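You operate a simulated robot arm through the tools that you are given. There is no shell and no other tool.

The job below is to be done with a simulated robot arm. You get a single attempt, and the scene is never put back.

JOB
Swage the end of the tube stub and rack it.
Fine: push the holder under the die, one stroke only, lever up; draw the holder out, stub into the blue rack pocket. Where these are worked on the way, their far stop is far enough and under half their travel is too little: tube holder.

Only the result counts: the job must be done as asked and must still hold three seconds after the hand-in. Knocking over, shifting, dropping, spilling or breaking anything else fails it.

ROBOT AND FRAMES
A 6-joint arm with a three-finger gripper, fixed in place. Base frame: the origin is at the foot of the arm, x ahead of it, y to its left, z up. Lengths are in m, angles in rad, forces in N, time in s.
Its first joint turns from -2.897 to 2.897 rad. Payload 4.89 kg.
Tool frame: the origin (TCP) lies between the finger pads and is the grasp point; the fingertips stand 0.03 m ahead of it; z points along the fingers, y is the line along which they close. Largest opening 0.164 m; the body of the gripper starts 0.125 m behind the TCP.
Orientation is told as [roll, pitch, yaw] about the base's x, y, z axes, in that order, counted from this pose: with the fingers straight down and closing along the base's y, the tool's x points along the base's -x, its y along +y and its z along -z.

CONTROLS
- The arm moves only by the tool apply_moves. Its argument "moves" is a list of rows, each a list of 7 numbers: the turn, a rotation vector about the tool's x, y, z in rad, then the shift along the tool's x, y, z in m, then the gripper command, from -1 (shut) to 1 (fully open), values between in proportion. In form: [[rx, ry, rz, dx, dy, dz, jaw], ...]. A call has 1 to 20 rows; each row is the pose to reach, as a shift and turn from the pose commanded when the call began, along the tool's axes at that moment. A row lasts 0.2 s, in which the tool goes at most 0.05 m and 0.15 rad; a call with a longer step from one row to the next is refused whole, and so is a gripper value outside its range. Where a pose cannot be reached the arm comes as near as it can. A force on the tool above 90 N (or 10 N above the force at the start of the call, whichever is more), or a blocked arm, ends the call early, and 0.2 s more pass. Each finger travels about 0.108 m/s and halts on what it meets, pressing with about 28 N; the grip force reading is that of the motor and also rises with nothing between the fingers. The clock runs only during rows and for 0.2 s after the last one: add rows that repeat a pose to give the fingers time. The reply holds the time, the measured pose of the TCP, the force on the tool along the base axes, the opening and the grip force, in the units named above and with some noise, with the torque about the TCP (base axes, N m) and any sound that the robot's microphone picked up.
- Cameras (640 x 400 px; columns grow to the right, rows downward): "scene" is fixed at [0.4066, -0.6576, 1.6134]; the picture's right is [0.60, -0.80, 0.00], its down [-0.65, -0.49, -0.58] and it looks along [0.46, 0.35, -0.81] (base axes); focal length 214 px, centre (320, 200). "wrist" rides on the gripper at [0.076, -0.002, -0.152] in the tool frame; the picture's right is [0.02, 1.00, 0.00], its down [-0.88, 0.02, -0.47] and it looks along [-0.47, 0.01, 0.88] (tool axes); focal length 247 px, centre (320, 200). There is no depth. A picture from a camera that has moved, and an enlarged one, comes with that camera's place and axes in the base frame and with its lens. The place of the scene camera against the robot may be out by one fixed shift of up to 0.012 m in any direction.
- grab_frame(camera): a new picture of that camera. No time passes.
- move_column(by): slides the trunk up (or, below 0, down) by that many m; the arm rides with it, the base frame stays. It gives what a move gives, with no picture.
- inspect(camera, box): a new picture of the part [left, top, right, bottom] of that camera's present view, enlarged. No time passes.
- job_done(): hands the job in; it is judged then, once.

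Places have to be worked out from the pictures, the camera data and where the tool is seen. Open the gripper and draw the arm clear of the work before you hand the job in, unless the task says otherwise.

The tools are called after "Request:" as a command line: name --pt "numbers of a row" for each row, then --argument value for the rest, lists and objects as JSON in quotes. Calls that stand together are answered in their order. apply_moves: Moves the arm, as the interface text tells. Its arguments: {"type":"object","properties":{"moves":{"type":"array","items":{"type":"array","items":{"type":"number"}}}},"required":["moves"]} The other tools are called the same way: move_column (by) slides the trunk up or down; grab_frame (camera) takes a picture; inspect (camera, box) takes an enlarged picture of a part of a camera's view; job_done () hands the job in.

At the start:

```text
time: 0.0
tcp_pos: [0.4953, -0.1151, 1.4075]
ee_rot: [0.0, 0.0, 0.0]
contact_force: [-0.3, 0.1, -0.3]
ft_torque: [0.0, -0.01, -0.01]
opening: 0.164
gripper_force: 0.2
trunk travel left (down, up): [-0.125, 0.265]
```

scene: 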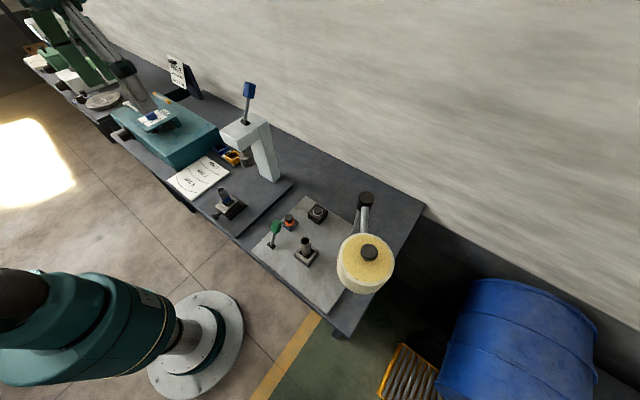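
wrist: 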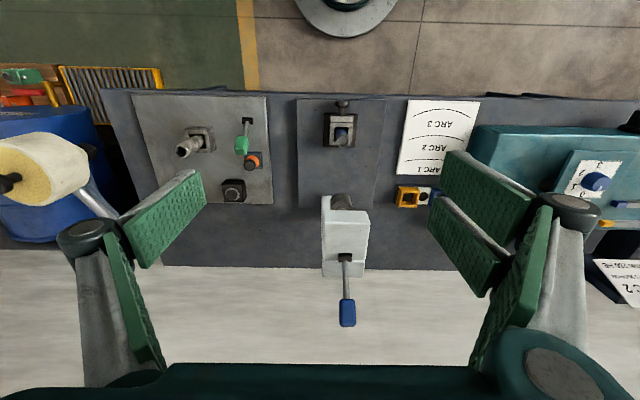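

I'll start by enlarging the press area in both cameras to understand the holder, lever and rack.

Request:
inspect --camera "scene" --box '[160, 70, 340, 250]'

Request:
inspect --camera "wrist" --box '[280, 80, 480, 340]'

Request:
inspect --camera "scene" --box '[220, 170, 420, 320]'

```text
2.22 times, centred on (250, 160) of scene
camera zoom: at [0.4066, -0.6576, 1.6134], right [0.6, -0.8, 0.0], down [-0.65, -0.49, -0.58], along [0.46, 0.35, -0.81], focal length 477 px, centre (476, 289)
```

zoom: 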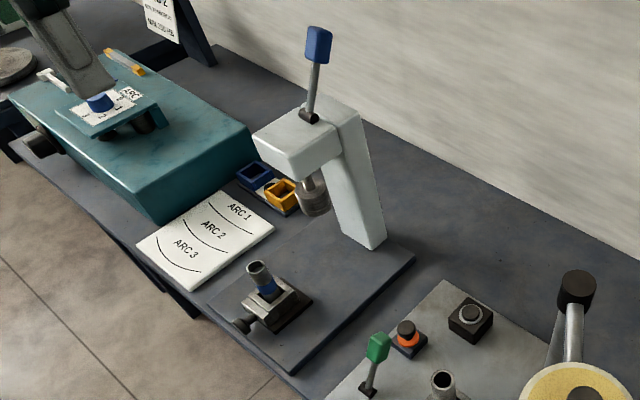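

```text
1.54 times, centred on (380, 210) of wrist
camera zoom: at [0.4191, -0.1172, 1.5597], right [-0.02, 1.0, 0.0], down [0.88, 0.02, 0.47], along [0.47, 0.01, -0.88], focal length 380 px, centre (228, 185)
```

zoom: 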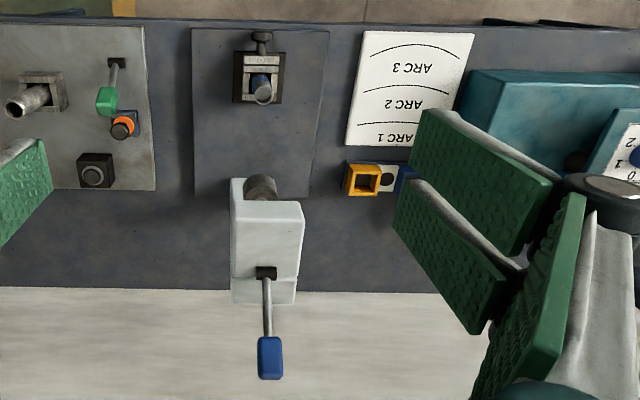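

```text
2.67 times, centred on (320, 245) of scene
camera zoom: at [0.4066, -0.6576, 1.6134], right [0.6, -0.8, 0.0], down [-0.65, -0.49, -0.58], along [0.46, 0.35, -0.81], focal length 572 px, centre (320, 80)
```

zoom: 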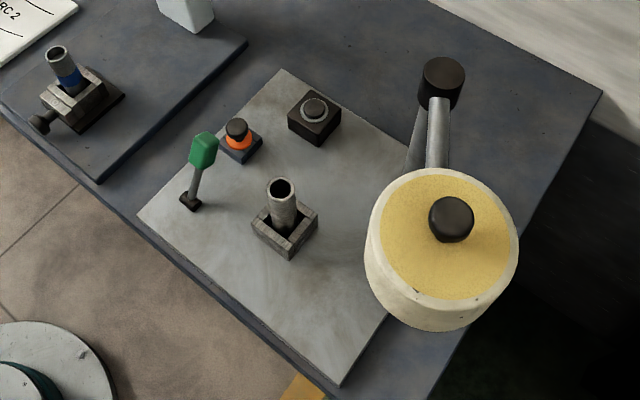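

The press stands at about y=-0.06 (stub top near x 0.57, z 0.98; die near x 0.70; lever knob near x 0.81, z 1.26). I'll zoom in more on the holder, die/lever and rack.

Request:
inspect --camera "scene" --box '[205, 170, 265, 230]'

Request:
inspect --camera "scene" --box '[210, 75, 290, 185]'

Request:
inspect --camera "wrist" --box '[300, 90, 380, 150]'

Request:
inspect --camera "wrist" --box '[300, 180, 460, 340]'

```text
6.67 times, centred on (235, 200) of scene
camera zoom: at [0.4066, -0.6576, 1.6134], right [0.6, -0.8, 0.0], down [-0.65, -0.49, -0.58], along [0.46, 0.35, -0.81], focal length 1430 px, centre (887, 200)
```

zoom: 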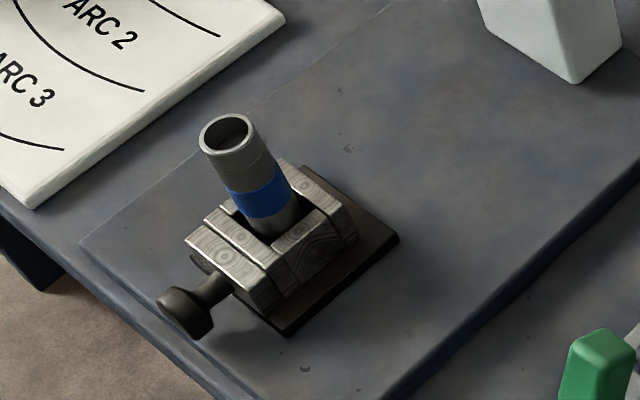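

```text
3.64 times, centred on (250, 130) of scene
camera zoom: at [0.4066, -0.6576, 1.6134], right [0.6, -0.8, 0.0], down [-0.65, -0.49, -0.58], along [0.46, 0.35, -0.81], focal length 780 px, centre (574, 454)
```

zoom: 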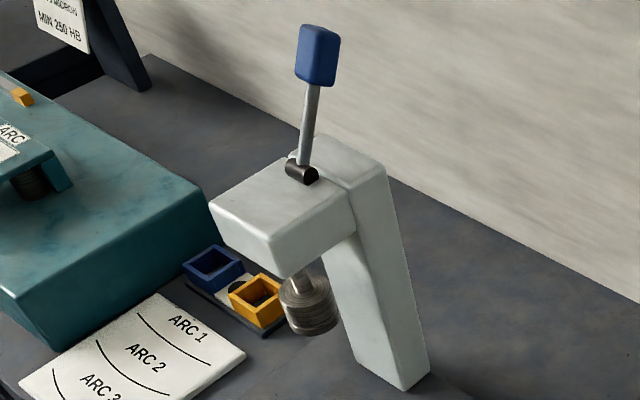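

```text
6.67 times, centred on (340, 120) of wrist
camera zoom: at [0.4191, -0.1172, 1.5597], right [-0.02, 1.0, 0.0], down [0.88, 0.02, 0.47], along [0.47, 0.01, -0.88], focal length 1646 px, centre (187, 733)
```

zoom: 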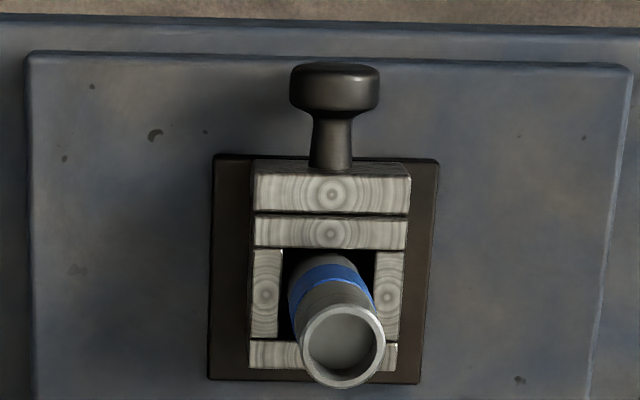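

```text
2.50 times, centred on (380, 260) of wrist
camera zoom: at [0.4191, -0.1172, 1.5597], right [-0.02, 1.0, 0.0], down [0.88, 0.02, 0.47], along [0.47, 0.01, -0.88], focal length 617 px, centre (170, 50)
```

zoom: 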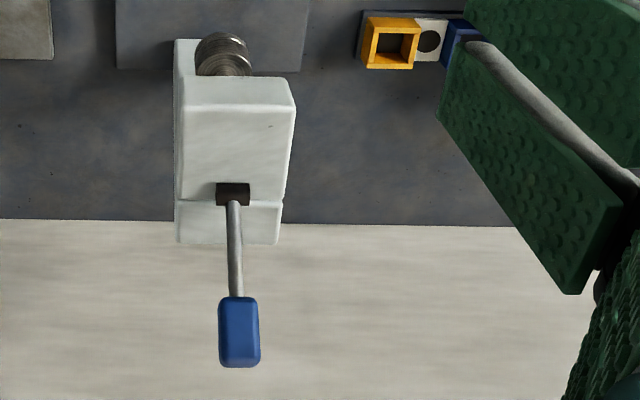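

The holder's mushroom knob sits near (0.497, -0.059, 0.884), facing the arm, and the plate top is about z 0.854. I'll move down in front of the holder, tilting the tool so its upper part leans away from the press head.

Request:
apply_moves --pt "0 -0.06 0 0.0095 0.0057 0.036 1" --pt "0 -0.12 0 0.019 0.0113 0.072 1" --pt "0 -0.18 0 0.0285 0.017 0.108 1" --pt "0 -0.24 0 0.038 0.0226 0.144 1" --pt "0 -0.3 0 0.0475 0.0283 0.18 1" --pt "0 -0.36 0 0.057 0.034 0.216 1" --pt "0 -0.42 0 0.0665 0.0396 0.252 1" --pt "0 -0.48 0 0.076 0.0453 0.288 1" --pt "0 -0.54 0 0.0855 0.0509 0.324 1" --pt "0 -0.6 0 0.095 0.0566 0.36 1"

```text
time: 2.2
tcp_pos: [0.3999, -0.058, 1.0448]
ee_rot: [0.001, -0.602, 0.0]
contact_force: [1.3, -0.2, -0.7]
ft_torque: [0.04, 0.07, 0.03]
opening: 0.164
gripper_force: 0.1
trunk travel left (down, up): [-0.125, 0.265]
```

The tool is at (0.40, -0.058, 1.045), tilted 0.6 rad. I'll look with both cameras.

Request:
grab_frame --camera "wrist"

Request:
grab_frame --camera "scene"

```text
taken
camera wrist: at [0.2507, -0.0596, 1.1283], right [-0.02, 1.0, -0.01], down [0.46, 0.02, 0.89], along [0.89, 0.01, -0.46], focal length 247 px, centre (320, 200)
```

wrist: 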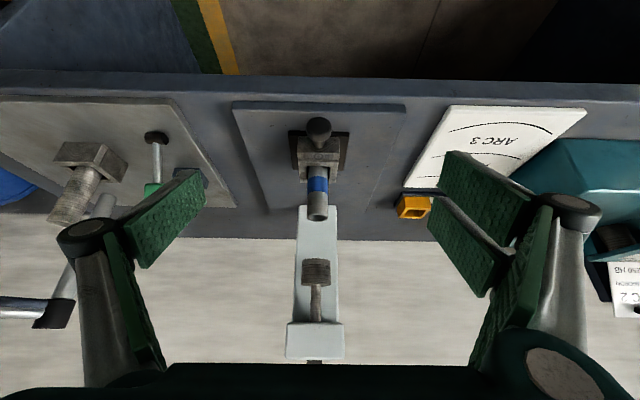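

```text
taken
```

scene: 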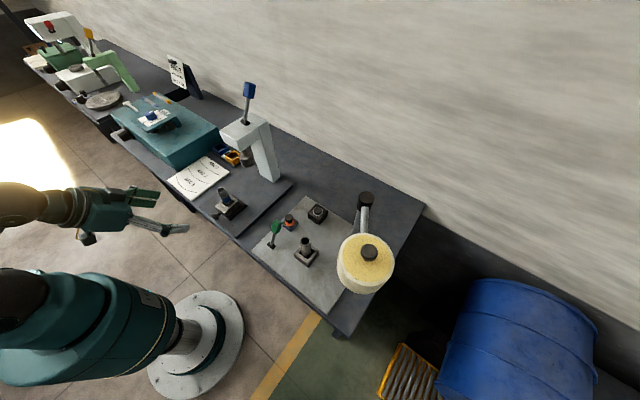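

The view is upside-down relative to the world (image down = up). I'll zoom in on the holder and the die.

Request:
inspect --camera "wrist" --box '[260, 90, 380, 230]'

Request:
inspect --camera "wrist" --box '[260, 200, 380, 370]'

Request:
inspect --camera "wrist" --box '[380, 160, 480, 240]'

```text
2.86 times, centred on (320, 160) of wrist
camera zoom: at [0.2507, -0.0596, 1.1283], right [-0.02, 1.0, -0.01], down [0.46, 0.02, 0.89], along [0.89, 0.01, -0.46], focal length 706 px, centre (320, 314)
```

zoom: 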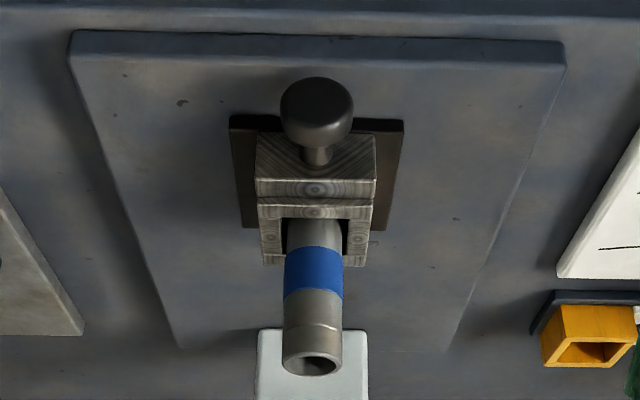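

```text
2.35 times, centred on (320, 285) of wrist
camera zoom: at [0.2507, -0.0596, 1.1283], right [-0.02, 1.0, -0.01], down [0.46, 0.02, 0.89], along [0.89, 0.01, -0.46], focal length 581 px, centre (320, 0)
```

zoom: 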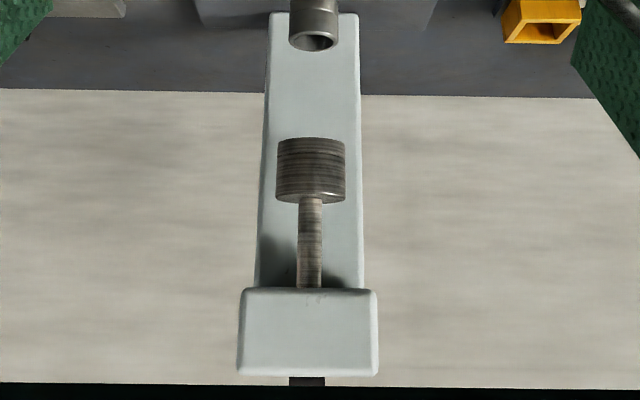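

```text
5.00 times, centred on (430, 200) of wrist
camera zoom: at [0.2507, -0.0596, 1.1283], right [-0.02, 1.0, -0.01], down [0.46, 0.02, 0.89], along [0.89, 0.01, -0.46], focal length 1235 px, centre (-230, 200)
```

zoom: 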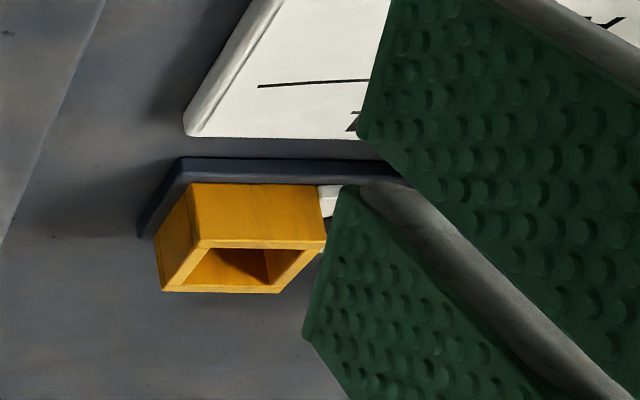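

Triangulating from the two wrist views puts the knob centre at about (0.496, -0.060, 0.896) and the plate top at z≈0.867. I'll close the fingers and come down in front of the knob at push height.

Request:
apply_moves --pt "0 0 0 0.0146 -0.0004 0.03 -1" --pt "0 0 0 0.0292 -0.0008 0.06 -1" --pt "0 0 0 0.0438 -0.0012 0.09 -1" --pt "0 0 0 0.0583 -0.0017 0.1201 -1" --pt "0 0 0 0.0583 -0.0017 0.1201 -1"

Request:
grab_frame --camera "wrist"

Request:
inspect --camera "scene" --box '[160, 140, 280, 250]'

```text
time: 3.4
tcp_pos: [0.4172, -0.0593, 0.9164]
ee_rot: [-0.001, -0.603, 0.001]
contact_force: [-2.6, 1.6, 0.2]
ft_torque: [-0.12, -0.39, -0.07]
opening: 0.0
gripper_force: 28.1
trunk travel left (down, up): [-0.125, 0.265]
```

```text
taken
camera wrist: at [0.2677, -0.0614, 0.9987], right [-0.02, 1.0, -0.01], down [0.46, 0.02, 0.89], along [0.89, 0.01, -0.46], focal length 247 px, centre (320, 200)
```

wrist: 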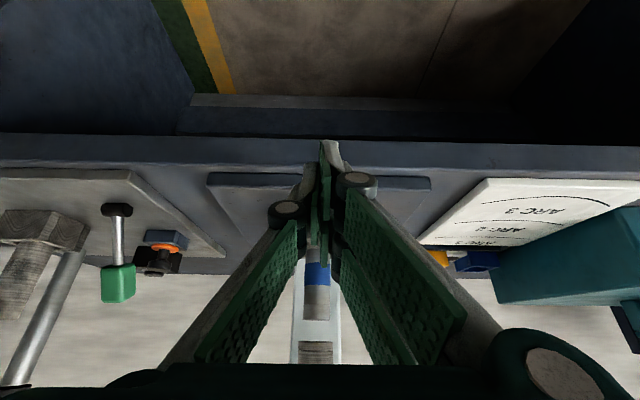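

```text
3.64 times, centred on (220, 195) of scene
camera zoom: at [0.4066, -0.6576, 1.6134], right [0.6, -0.8, 0.0], down [-0.65, -0.49, -0.58], along [0.46, 0.35, -0.81], focal length 780 px, centre (684, 218)
```

zoom: 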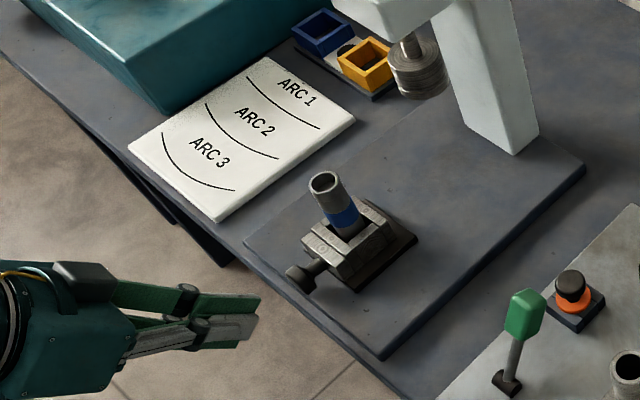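

The fingers are shut at (0.417, -0.059, 0.916), in line with the knob. I'll advance slowly in +x to find the knob.

Request:
apply_moves --pt "0 0 0 -0.0124 0 0.0085 -1" --pt "0 0 0 -0.0247 0 0.017 -1" --pt "0 0 0 -0.0371 0 0.0255 -1" --pt "0 0 0 -0.0494 0 0.034 -1"

Request:
inspect --camera "scene" --box '[160, 140, 280, 250]'

Request:
inspect --camera "wrist" --box '[250, 90, 390, 370]'

```text
time: 4.4
tcp_pos: [0.4798, -0.0606, 0.9149]
ee_rot: [0.0, -0.6, 0.0]
contact_force: [-0.9, -1.3, 0.3]
ft_torque: [-0.01, -0.05, 0.01]
opening: 0.0
gripper_force: 27.7
trunk travel left (down, up): [-0.125, 0.265]
```

```text
3.64 times, centred on (220, 195) of scene
camera zoom: at [0.4066, -0.6576, 1.6134], right [0.6, -0.8, 0.0], down [-0.65, -0.49, -0.58], along [0.46, 0.35, -0.81], focal length 780 px, centre (684, 218)
```

zoom: 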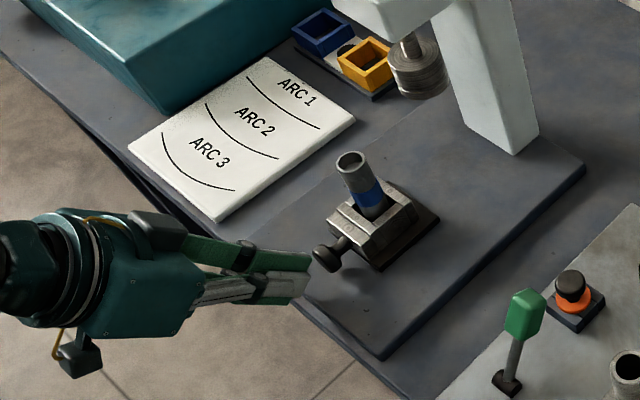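

```text
1.43 times, centred on (320, 230) of wrist
camera zoom: at [0.3317, -0.062, 0.9983], right [-0.02, 1.0, -0.01], down [0.46, 0.02, 0.89], along [0.89, 0.01, -0.46], focal length 353 px, centre (320, 157)
```

zoom: 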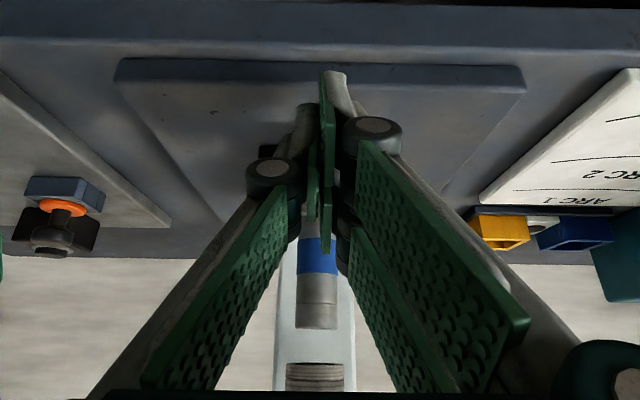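

The holder has begun sliding with low force. I'll keep pushing toward its far stop.

Request:
apply_moves --pt "0 0 0 -0.0124 0.0005 0.0085 -1" --pt "0 0 0 -0.0247 0.001 0.017 -1" --pt "0 0 0 -0.0371 0.001 0.0255 -1" --pt "0 0 0 -0.0494 0.001 0.034 -1" --pt "0 0 0 -0.0618 0.001 0.0425 -1" --pt "0 0 0 -0.0741 0.001 0.051 -1"

Request:
inspect --camera "scene" --box '[160, 110, 290, 250]'

Request:
inspect --camera "wrist" --box '[250, 90, 390, 370]'

```text
time: 5.8
tcp_pos: [0.5699, -0.0603, 0.9161]
ee_rot: [0.001, -0.602, -0.001]
contact_force: [-0.5, 0.1, 0.6]
ft_torque: [0.02, -0.02, 0.0]
opening: 0.0
gripper_force: 28.4
trunk travel left (down, up): [-0.125, 0.265]
```

```text
2.86 times, centred on (225, 180) of scene
camera zoom: at [0.4066, -0.6576, 1.6134], right [0.6, -0.8, 0.0], down [-0.65, -0.49, -0.58], along [0.46, 0.35, -0.81], focal length 613 px, centre (591, 257)
```

zoom: 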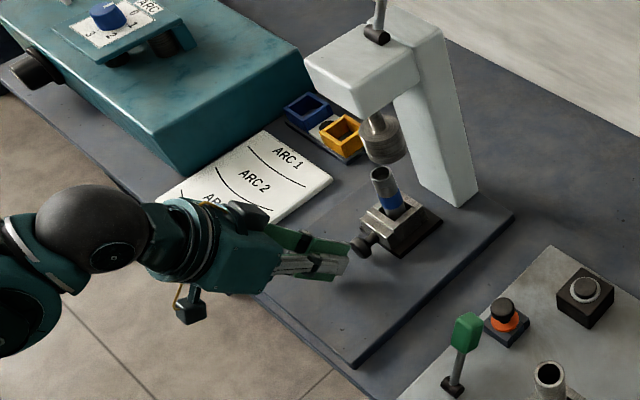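

```text
1.43 times, centred on (320, 230) of wrist
camera zoom: at [0.4209, -0.0615, 0.9992], right [-0.02, 1.0, -0.01], down [0.46, 0.02, 0.89], along [0.89, 0.01, -0.46], focal length 353 px, centre (320, 157)
```

zoom: 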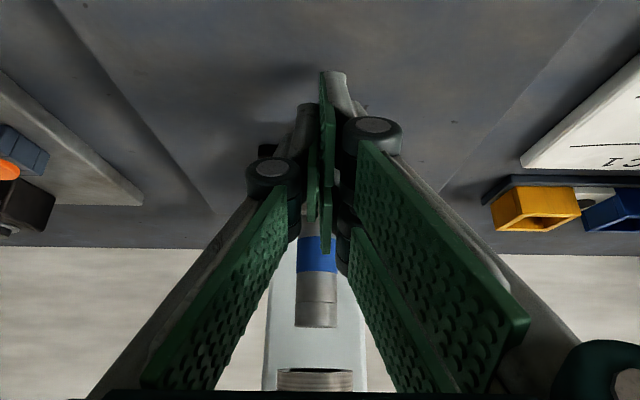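

The stub is nearly under the die. I'll continue slowly until the stop is felt.

Request:
apply_moves --pt "0 0 0 -0.0066 0.0 0.0045 -1" --pt "0 0 0 -0.0132 0.0 0.0091 -1" --pt "0 0 0 -0.0198 0.0 0.0136 -1" --pt "0 0 0 -0.0264 0.0 0.0181 -1" --pt "0 0 0 -0.033 0.0 0.0227 -1" --pt "0 0 0 -0.0395 0.0 0.0272 -1"

Request:
inspect --camera "scene" --box '[160, 110, 290, 250]'

Request:
inspect --camera "wrist" --box '[250, 90, 390, 370]'

```text
time: 6.9
tcp_pos: [0.5949, -0.0597, 0.9119]
ee_rot: [-0.001, -0.59, 0.003]
contact_force: [-35.7, -0.8, -4.5]
ft_torque: [-0.23, 0.35, 0.09]
opening: 0.0
gripper_force: 27.4
trunk travel left (down, up): [-0.125, 0.265]
stopped in row 5: the force on the tool passed its limit at 105 N (the readings are from after the stop); the commanded pose is now the measured one
```

```text
2.86 times, centred on (225, 180) of scene
camera zoom: at [0.4066, -0.6576, 1.6134], right [0.6, -0.8, 0.0], down [-0.65, -0.49, -0.58], along [0.46, 0.35, -0.81], focal length 613 px, centre (591, 257)
```

zoom: 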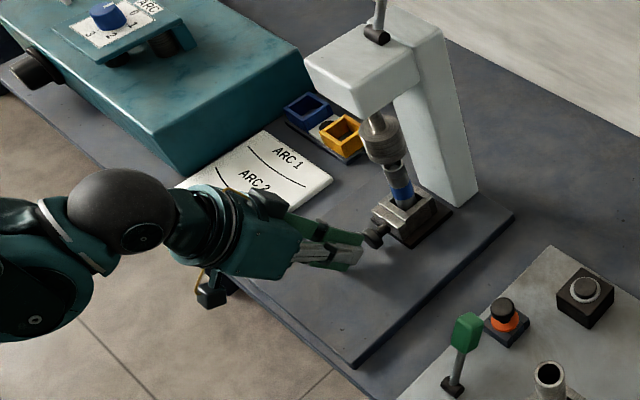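

```text
1.43 times, centred on (320, 230) of wrist
camera zoom: at [0.447, -0.0606, 0.997], right [-0.02, 1.0, -0.01], down [0.47, 0.02, 0.88], along [0.88, 0.01, -0.47], focal length 353 px, centre (320, 157)
```

zoom: 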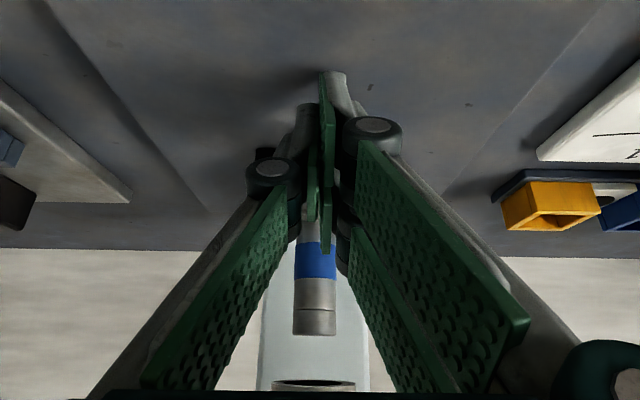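

The force jumped to 105 N at the stop: the holder is fully in, with the stub directly below the die. Now I'll back off and rise in front of the press to see the lever.

Request:
apply_moves --pt "0 0 0 0.0166 0 -0.0111 -1" --pt "0 0 0 0.0499 0 -0.0334 -1" --pt "0 0 0 0.0831 0 -0.0556 -1" --pt "0 0 0 0.0609 0 -0.0888 -1" --pt "0 0 0 0.0552 0 -0.1332 -1" --pt "0 0 0 0.0355 0 -0.1701 -1" --pt "0 0 0 0.0158 0 -0.207 -1" --pt "0 0 0 -0.0039 0 -0.244 -1" --pt "0 0 0 -0.0236 0 -0.281 -1" --pt "0 0 0 -0.0433 0 -0.318 -1" --pt "0 0 0 -0.063 0 -0.3548 -1"

Request:
grab_frame --camera "wrist"

Request:
inspect --camera "scene" --box '[180, 70, 300, 230]'

```text
time: 9.3
tcp_pos: [0.4552, -0.0596, 1.2422]
ee_rot: [-0.001, -0.59, 0.0]
contact_force: [0.5, 0.5, 0.0]
ft_torque: [0.01, 0.1, 0.02]
opening: 0.0001
gripper_force: 27.7
trunk travel left (down, up): [-0.125, 0.265]
```

```text
taken
camera wrist: at [0.3069, -0.0604, 1.3267], right [-0.02, 1.0, -0.01], down [0.47, 0.02, 0.88], along [0.88, 0.01, -0.47], focal length 247 px, centre (320, 200)
```

wrist: 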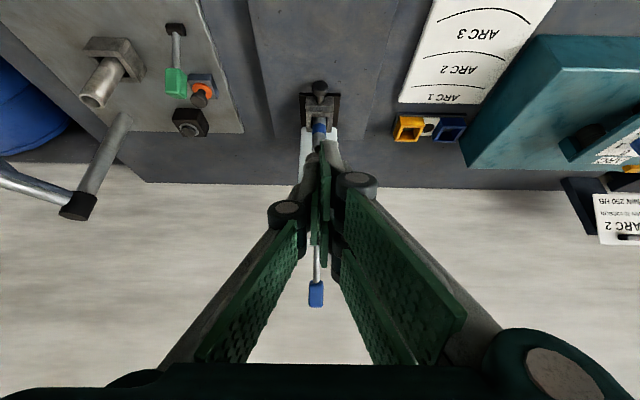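

```text
2.50 times, centred on (240, 150) of scene
camera zoom: at [0.4066, -0.6576, 1.6134], right [0.6, -0.8, 0.0], down [-0.65, -0.49, -0.58], along [0.46, 0.35, -0.81], focal length 536 px, centre (520, 325)
```

zoom: 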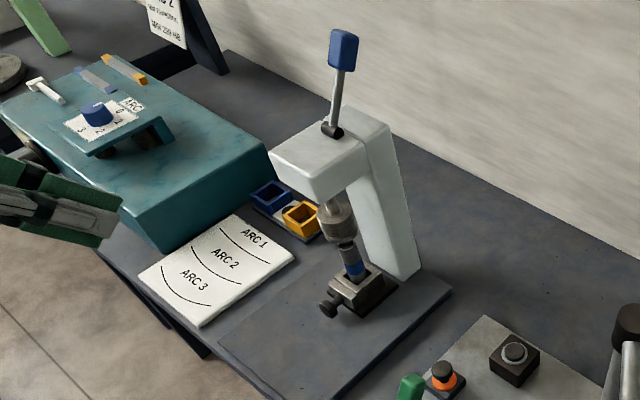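

The stub sits right under the die and the lever grip is at about (0.806, -0.060, 1.263). I'll rise, swing the tool to straight down with jaws half open, and stop above the grip.

Request:
apply_moves --pt "0 0.074 0 -0.0313 0 -0.0266 -0.2" --pt "0 0.148 0 -0.0626 0 -0.0532 0" --pt "0 0.221 0 -0.0939 0 -0.0797 0" --pt "0 0.295 0 -0.1252 0 -0.1063 0" --pt "0 0.337 0 -0.1615 0 -0.082 0" --pt "0 0.379 0 -0.1979 0 -0.0577 0" --pt "0 0.421 0 -0.2342 0 -0.0334 0" --pt "0 0.463 0 -0.2705 0 -0.0091 0" --pt "0 0.505 0 -0.3069 0 0.0153 0" --pt "0 0.548 0 -0.3432 0 0.0396 0" --pt "0 0.59 0 -0.3795 0 0.0639 0"

Request:
grab_frame --camera "wrist"

Request:
grab_frame --camera "scene"

```text
time: 11.7
tcp_pos: [0.8011, -0.0588, 1.401]
ee_rot: [0.0, -0.005, 0.002]
contact_force: [-2.6, 0.3, 1.1]
ft_torque: [0.0, -0.45, -0.02]
opening: 0.0819
gripper_force: 0.1
trunk travel left (down, up): [-0.125, 0.265]
```

```text
taken
camera wrist: at [0.7246, -0.0607, 1.5553], right [-0.02, 1.0, 0.0], down [0.88, 0.02, 0.48], along [0.48, 0.01, -0.88], focal length 247 px, centre (320, 200)
```

wrist: 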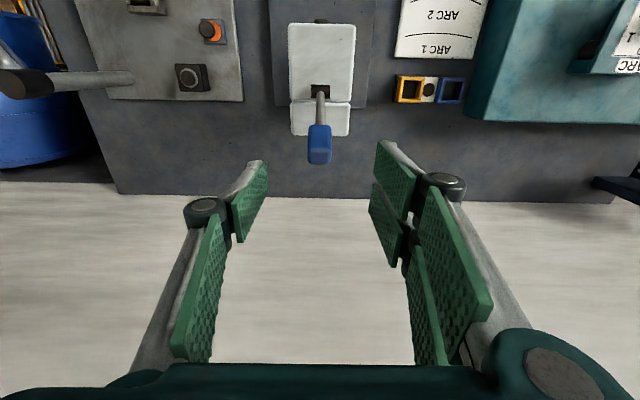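

```text
taken
```

scene: 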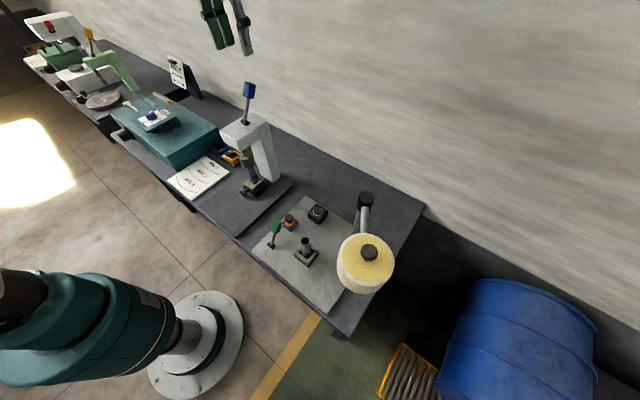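

The grip shows centred between the jaws at about x 0.808. I'll descend around it, leaving the jaws open for now.

Request:
apply_moves --pt "0 0 0 -0.003 -0.0005 0.044 0" --pt "0 0 0 -0.005 -0.001 0.088 0" --pt "0 0 0 -0.0065 -0.0012 0.132 0" --pt "0 0 0 -0.0065 -0.0012 0.132 0"

Request:
grab_frame --camera "wrist"

Request:
inspect --camera "scene" --box '[180, 30, 300, 150]'

```text
time: 12.7
tcp_pos: [0.8072, -0.0612, 1.2659]
ee_rot: [-0.001, -0.002, 0.001]
contact_force: [0.4, 0.2, -0.8]
ft_torque: [-0.03, 0.07, 0.02]
opening: 0.0821
gripper_force: 0.1
trunk travel left (down, up): [-0.125, 0.265]
```

```text
taken
camera wrist: at [0.7319, -0.0629, 1.4184], right [-0.02, 1.0, 0.0], down [0.88, 0.02, 0.47], along [0.47, 0.01, -0.88], focal length 247 px, centre (320, 200)
```

wrist: 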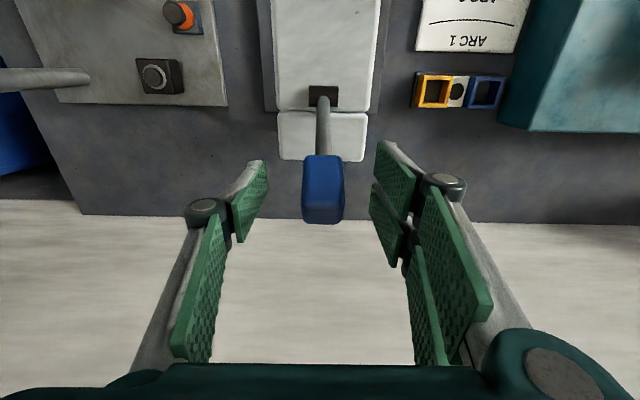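

```text
3.33 times, centred on (240, 90) of scene
camera zoom: at [0.4066, -0.6576, 1.6134], right [0.6, -0.8, 0.0], down [-0.65, -0.49, -0.58], along [0.46, 0.35, -0.81], focal length 715 px, centre (587, 567)
```

zoom: 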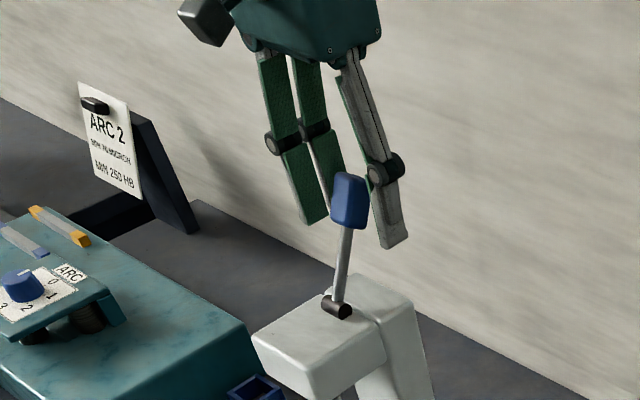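

The grip is right at the TCP. I'll close the jaws on it.

Request:
apply_moves --pt "0 0 0 0 0.001 0 -0.4" --pt "0 0 0 0 0.001 0 -1" --pt "0 0 0 0 0.001 0 -1" --pt "0 0 0 0 0.001 0 -1"

Request:
inspect --camera "scene" --box '[180, 30, 300, 150]'

```text
time: 13.7
tcp_pos: [0.8073, -0.0595, 1.2665]
ee_rot: [0.0, -0.002, 0.001]
contact_force: [-2.1, 2.4, -2.8]
ft_torque: [0.09, 0.04, 0.01]
opening: 0.0279
gripper_force: 45.4
trunk travel left (down, up): [-0.125, 0.265]
```

```text
3.33 times, centred on (240, 90) of scene
camera zoom: at [0.4066, -0.6576, 1.6134], right [0.6, -0.8, 0.0], down [-0.65, -0.49, -0.58], along [0.46, 0.35, -0.81], focal length 715 px, centre (587, 567)
```

zoom: 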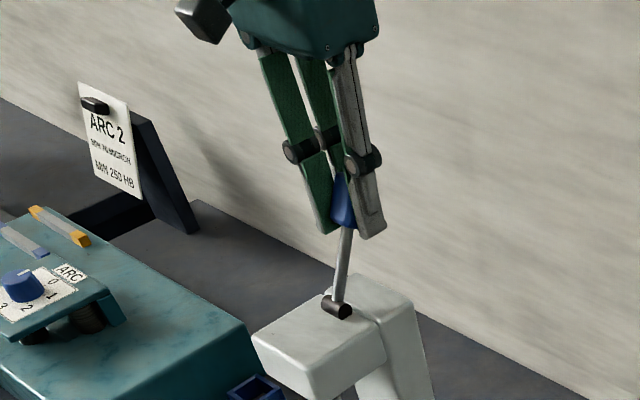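

The grip is held (opening 0.028). Taking the pivot at about (0.755, 1.17) with radius ≈0.108, I'll first test a small forward arc toward the arm, turning the tool along with the lever.

Request:
apply_moves --pt "0 -0.075 0 0.0073 0.001 -0.0037 -1" --pt "0 -0.15 0 0.0148 0.001 -0.0067 -1" --pt "0 -0.15 0 0.0148 0.001 -0.0067 -1"

Request:
inspect --camera "scene" --box '[180, 30, 300, 150]'

```text
time: 14.5
tcp_pos: [0.7932, -0.0601, 1.2737]
ee_rot: [0.001, -0.151, 0.001]
contact_force: [1.7, -18.8, -10.2]
ft_torque: [-0.63, -0.57, -0.13]
opening: 0.028
gripper_force: 45.3
trunk travel left (down, up): [-0.125, 0.265]
```

```text
3.33 times, centred on (240, 90) of scene
camera zoom: at [0.4066, -0.6576, 1.6134], right [0.6, -0.8, 0.0], down [-0.65, -0.49, -0.58], along [0.46, 0.35, -0.81], focal length 715 px, centre (587, 567)
```

zoom: 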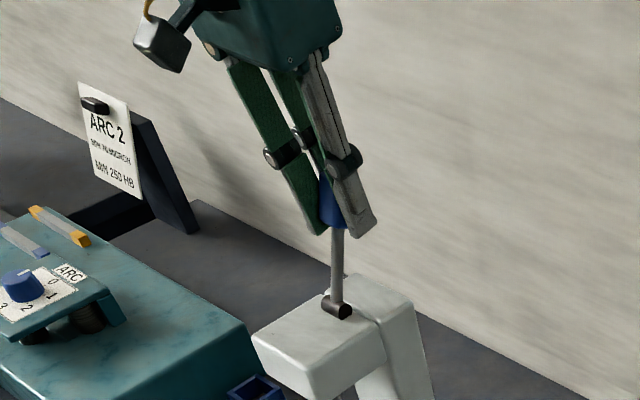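

The lever comes forward easily (no resistance in x), and the tool is only a hair off sideways. I'll continue the arc forward with the y corrected.

Request:
apply_moves --pt "0 -0.075 0 0.0077 -0.001 -0.0034 -1" --pt "0 -0.15 0 0.0152 -0.001 -0.0062 -1" --pt "0 -0.225 0 0.023 -0.001 -0.0086 -1" --pt "0 -0.3 0 0.0309 -0.001 -0.0105 -1" --pt "0 -0.375 0 0.0389 -0.001 -0.0118 -1" --pt "0 -0.45 0 0.047 -0.001 -0.0124 -1" --pt "0 -0.45 0 0.047 -0.001 -0.0124 -1"

Request:
inspect --camera "scene" --box '[180, 50, 320, 220]'

```text
time: 16.1
tcp_pos: [0.7474, -0.0591, 1.2819]
ee_rot: [0.001, -0.603, 0.002]
contact_force: [9.1, -22.1, 12.4]
ft_torque: [-0.63, -1.23, -0.26]
opening: 0.0277
gripper_force: 45.2
trunk travel left (down, up): [-0.125, 0.265]
```

```text
2.35 times, centred on (250, 135) of scene
camera zoom: at [0.4066, -0.6576, 1.6134], right [0.6, -0.8, 0.0], down [-0.65, -0.49, -0.58], along [0.46, 0.35, -0.81], focal length 505 px, centre (485, 353)
```

zoom: 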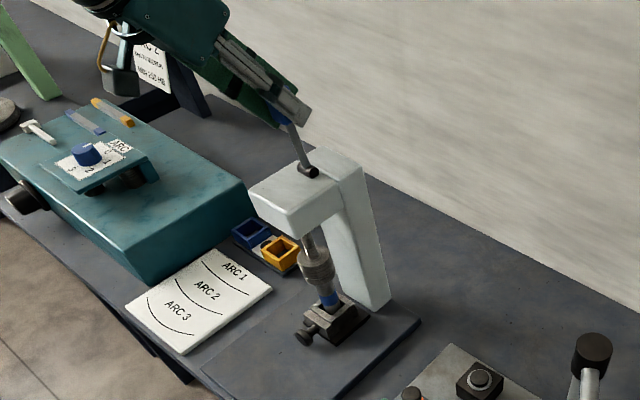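

The die is coming down with the lever, about 0.6 rad turned so far. I refit the pivot to about (0.752, 1.176) and continue with a small y correction.

Request:
apply_moves --pt "0 -0.075 0 0.0068 -0.001 -0.0039 -1" --pt "0 -0.15 0 0.0138 -0.002 -0.0073 -1" --pt "0 -0.225 0 0.0212 -0.002 -0.0102 -1" --pt "0 -0.3 0 0.0289 -0.002 -0.0126 -1" --pt "0 -0.3 0 0.0289 -0.002 -0.0126 -1"

Request:
inspect --camera "scene" --box '[180, 50, 320, 220]'

```text
time: 17.3
tcp_pos: [0.7152, -0.0598, 1.2732]
ee_rot: [0.001, -0.902, 0.001]
contact_force: [9.6, 9.4, -0.8]
ft_torque: [0.44, -0.93, 0.11]
opening: 0.0276
gripper_force: 45.4
trunk travel left (down, up): [-0.125, 0.265]
```

```text
2.35 times, centred on (250, 135) of scene
camera zoom: at [0.4066, -0.6576, 1.6134], right [0.6, -0.8, 0.0], down [-0.65, -0.49, -0.58], along [0.46, 0.35, -0.81], focal length 505 px, centre (485, 353)
```

zoom: 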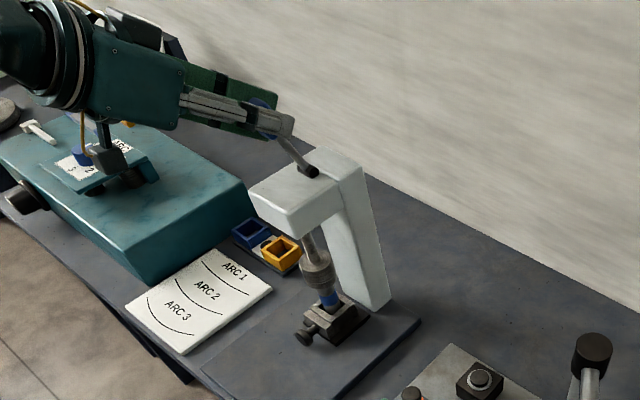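

The lever is now forward of vertical with light resistance. I'll take a close look at the die and stub before going on.

Request:
inspect --camera "scene" --box '[225, 130, 285, 200]'

Request:
grab_frame --camera "wrist"

```text
5.71 times, centred on (255, 165) of scene
camera zoom: at [0.4066, -0.6576, 1.6134], right [0.6, -0.8, 0.0], down [-0.65, -0.49, -0.58], along [0.46, 0.35, -0.81], focal length 1226 px, centre (691, 400)
```

zoom: 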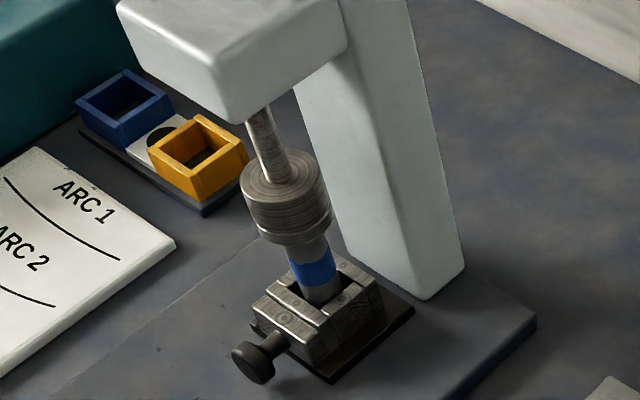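

```text
taken
camera wrist: at [0.549, -0.0614, 1.3088], right [-0.01, 1.0, -0.02], down [0.17, 0.02, 0.98], along [0.98, 0.01, -0.18], focal length 247 px, centre (320, 200)
```

wrist: 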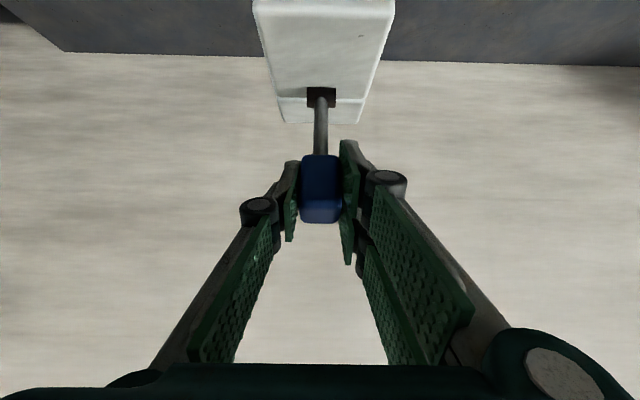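

The die is just touching the stub top, so the stroke isn't finished yet. I'll continue the arc until the lever meets its lower stop.

Request:
apply_moves --pt "0 -0.07 0 0.0058 0.0005 -0.0056 -1" --pt "0 -0.14 0 0.0131 0.0005 -0.0089 -1" --pt "0 -0.21 0 0.0206 0.0005 -0.0117 -1" --pt "0 -0.28 0 0.0282 0.0005 -0.0139 -1" --pt "0 -0.28 0 0.0282 0.0005 -0.0139 -1"

Request:
inspect --camera "scene" --box '[225, 130, 285, 200]'

Request:
inspect --camera "scene" --box '[180, 50, 320, 220]'

```text
time: 18.5
tcp_pos: [0.6875, -0.0603, 1.2605]
ee_rot: [-0.002, -1.181, 0.002]
contact_force: [24.8, 19.6, 12.2]
ft_torque: [0.23, -0.29, 0.44]
opening: 0.0277
gripper_force: 45.0
trunk travel left (down, up): [-0.125, 0.265]
```

```text
5.71 times, centred on (255, 165) of scene
camera zoom: at [0.4066, -0.6576, 1.6134], right [0.6, -0.8, 0.0], down [-0.65, -0.49, -0.58], along [0.46, 0.35, -0.81], focal length 1226 px, centre (691, 400)
```

zoom: 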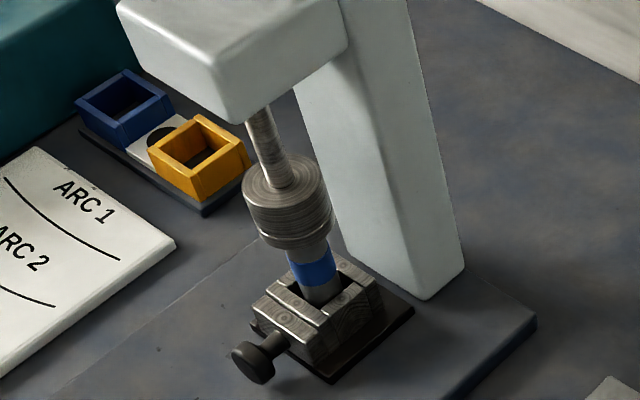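

```text
2.35 times, centred on (250, 135) of scene
camera zoom: at [0.4066, -0.6576, 1.6134], right [0.6, -0.8, 0.0], down [-0.65, -0.49, -0.58], along [0.46, 0.35, -0.81], focal length 505 px, centre (485, 353)
```

zoom: 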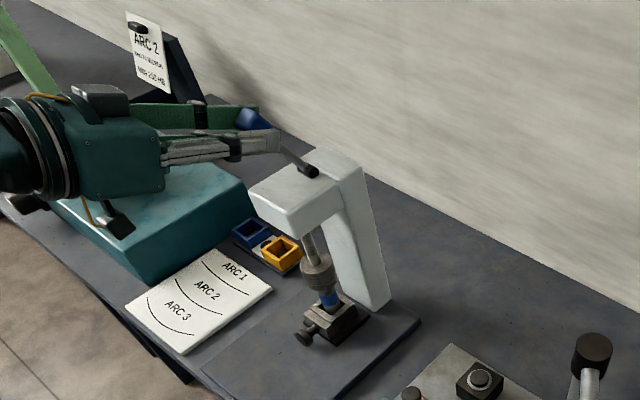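

Tangential resistance has risen to about 27 N. I'll check with the wrist camera whether the grip is still centred on the handle.

Request:
grab_frame --camera "wrist"

Request:
inspect --camera "scene" --box '[210, 70, 270, 140]'

```text
taken
camera wrist: at [0.5181, -0.0613, 1.2487], right [-0.01, 1.0, -0.02], down [-0.1, 0.02, 0.99], along [0.99, 0.01, 0.1], focal length 247 px, centre (320, 200)
```

wrist: 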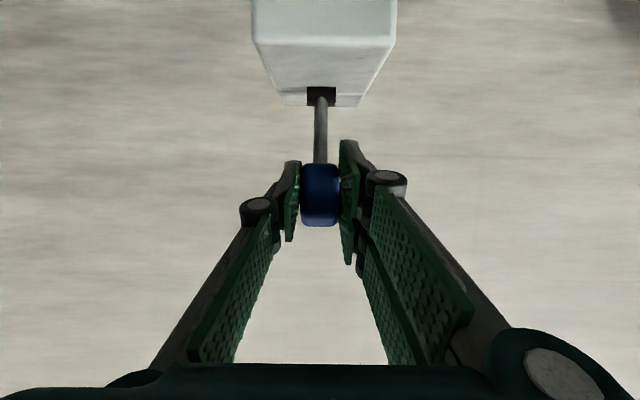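

```text
5.71 times, centred on (240, 105) of scene
camera zoom: at [0.4066, -0.6576, 1.6134], right [0.6, -0.8, 0.0], down [-0.65, -0.49, -0.58], along [0.46, 0.35, -0.81], focal length 1226 px, centre (777, 743)
```

zoom: 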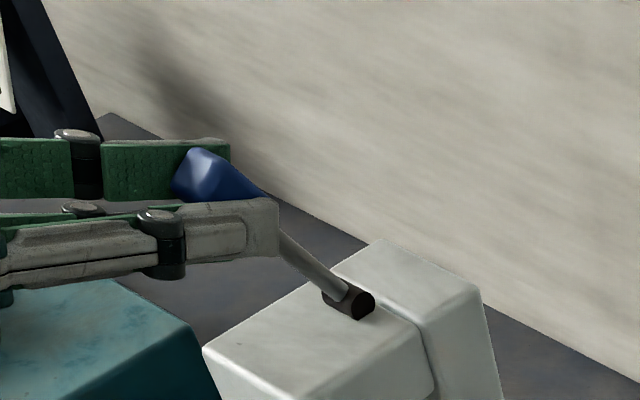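

The grip still follows the handle. I'll keep going along the arc in small steps, watching for the end stop.

Request:
apply_moves --pt "0 -0.06 0 0.0072 0.0007 -0.0036 -1" --pt "0 -0.12 0 0.0145 0.0007 -0.0068 -1" --pt "0 -0.18 0 0.022 0.0007 -0.0096 -1" --pt "0 -0.18 0 0.022 0.0007 -0.0096 -1"

Request:
inspect --camera "scene" --box '[225, 130, 285, 200]'

Request:
inspect --camera "scene" --box '[210, 70, 270, 140]'

```text
time: 19.5
tcp_pos: [0.6705, -0.0593, 1.2437]
ee_rot: [-0.002, -1.361, 0.003]
contact_force: [24.3, -2.0, 15.5]
ft_torque: [-0.37, 0.02, 0.02]
opening: 0.0279
gripper_force: 44.4
trunk travel left (down, up): [-0.125, 0.265]
```

```text
5.71 times, centred on (255, 165) of scene
camera zoom: at [0.4066, -0.6576, 1.6134], right [0.6, -0.8, 0.0], down [-0.65, -0.49, -0.58], along [0.46, 0.35, -0.81], focal length 1226 px, centre (691, 400)
```

zoom: 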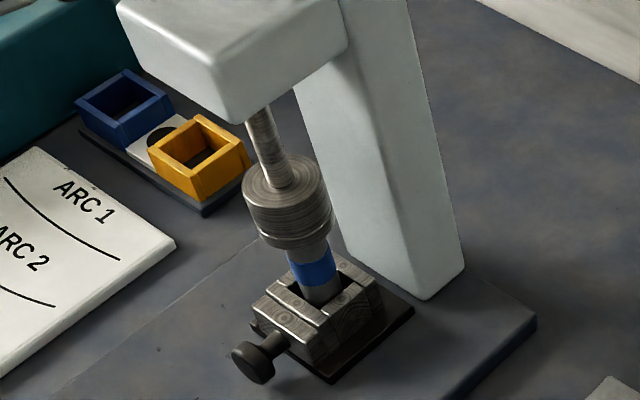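

```text
5.71 times, centred on (240, 105) of scene
camera zoom: at [0.4066, -0.6576, 1.6134], right [0.6, -0.8, 0.0], down [-0.65, -0.49, -0.58], along [0.46, 0.35, -0.81], focal length 1226 px, centre (777, 743)
```

zoom: 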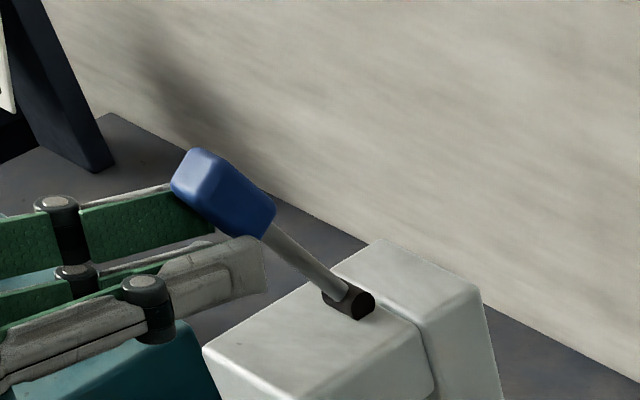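

The fingers slid down past the handle while the lever itself stayed put, so it's either at its stop or resisting beyond the friction of my grip. I'll look closely before doing anything.

Request:
inspect --camera "scene" --box '[240, 150, 270, 185]'

Request:
grab_frame --camera "wrist"

```text
11.43 times, centred on (255, 168) of scene
camera zoom: at [0.4066, -0.6576, 1.6134], right [0.6, -0.8, 0.0], down [-0.65, -0.49, -0.58], along [0.46, 0.35, -0.81], focal length 2451 px, centre (1063, 571)
```

zoom: 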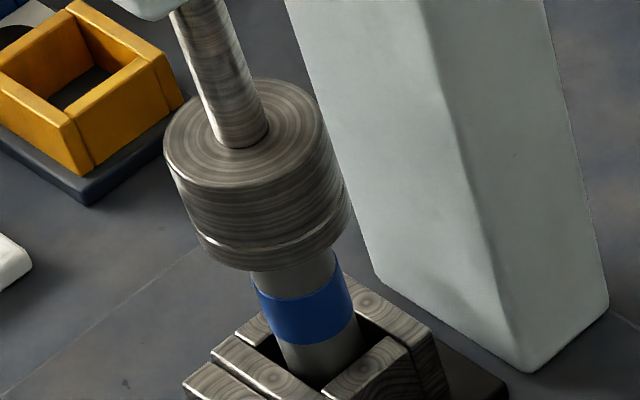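

```text
taken
camera wrist: at [0.5061, -0.0612, 1.2009], right [-0.01, 1.0, -0.02], down [-0.28, 0.02, 0.96], along [0.96, 0.01, 0.28], focal length 247 px, centre (320, 200)
```

wrist: 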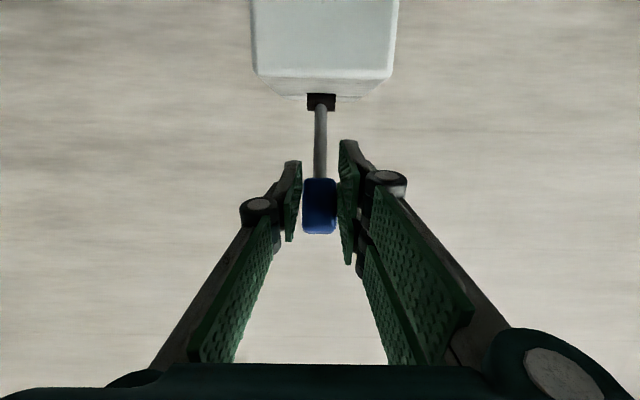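

The lever seems to be about 1.2 rad from its start. To tell a hard stop from mere resistance I'll ease back about 0.14 rad with the lever still held, then press again and read the forces.

Request:
apply_moves --pt "0 0.07 0 -0.0065 0 0.0037 -1" --pt "0 0.14 0 -0.0127 0 0.0076 -1" --pt "0 0.14 0 -0.0127 0 0.0076 -1"

Request:
inspect --camera "scene" --box '[210, 70, 270, 140]'

Request:
inspect --camera "scene" --box '[240, 150, 270, 185]'

```text
time: 20.3
tcp_pos: [0.6783, -0.0588, 1.2533]
ee_rot: [-0.002, -1.221, 0.004]
contact_force: [-9.6, -1.6, -13.4]
ft_torque: [-0.34, 1.49, 0.08]
opening: 0.0276
gripper_force: 45.1
trunk travel left (down, up): [-0.125, 0.265]
```

```text
5.71 times, centred on (240, 105) of scene
camera zoom: at [0.4066, -0.6576, 1.6134], right [0.6, -0.8, 0.0], down [-0.65, -0.49, -0.58], along [0.46, 0.35, -0.81], focal length 1226 px, centre (777, 743)
```

zoom: 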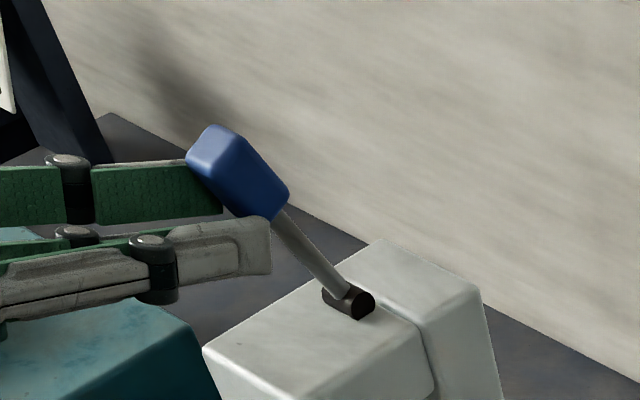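

```text
11.43 times, centred on (255, 168) of scene
camera zoom: at [0.4066, -0.6576, 1.6134], right [0.6, -0.8, 0.0], down [-0.65, -0.49, -0.58], along [0.46, 0.35, -0.81], focal length 2451 px, centre (1063, 571)
```

zoom: 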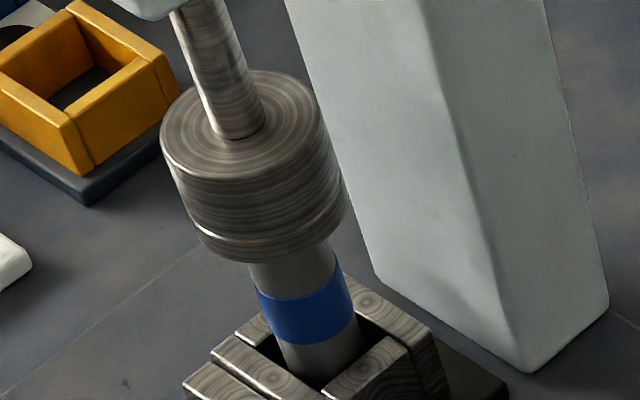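

The lever is friction-held (it resists both ways) and the die moves linearly with it. So I can let go without it springing up. I'll release and back away along the tool axis, keeping an eye on the lever.

Request:
apply_moves --pt "0 0 0 0 0 0 -0.3" --pt "0 0 0 0 0 0 0" --pt "0 0 0 0 0 0 0"

Request:
inspect --camera "scene" --box '[210, 70, 270, 140]'

```text
time: 21.1
tcp_pos: [0.6798, -0.0596, 1.2547]
ee_rot: [-0.002, -1.223, 0.003]
contact_force: [-0.4, 0.0, 1.0]
ft_torque: [-0.01, 0.0, -0.01]
opening: 0.0818
gripper_force: 0.1
trunk travel left (down, up): [-0.125, 0.265]
```

```text
5.71 times, centred on (240, 105) of scene
camera zoom: at [0.4066, -0.6576, 1.6134], right [0.6, -0.8, 0.0], down [-0.65, -0.49, -0.58], along [0.46, 0.35, -0.81], focal length 1226 px, centre (777, 743)
```

zoom: 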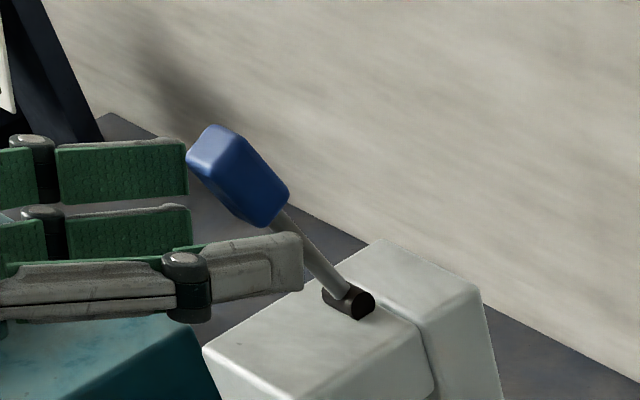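

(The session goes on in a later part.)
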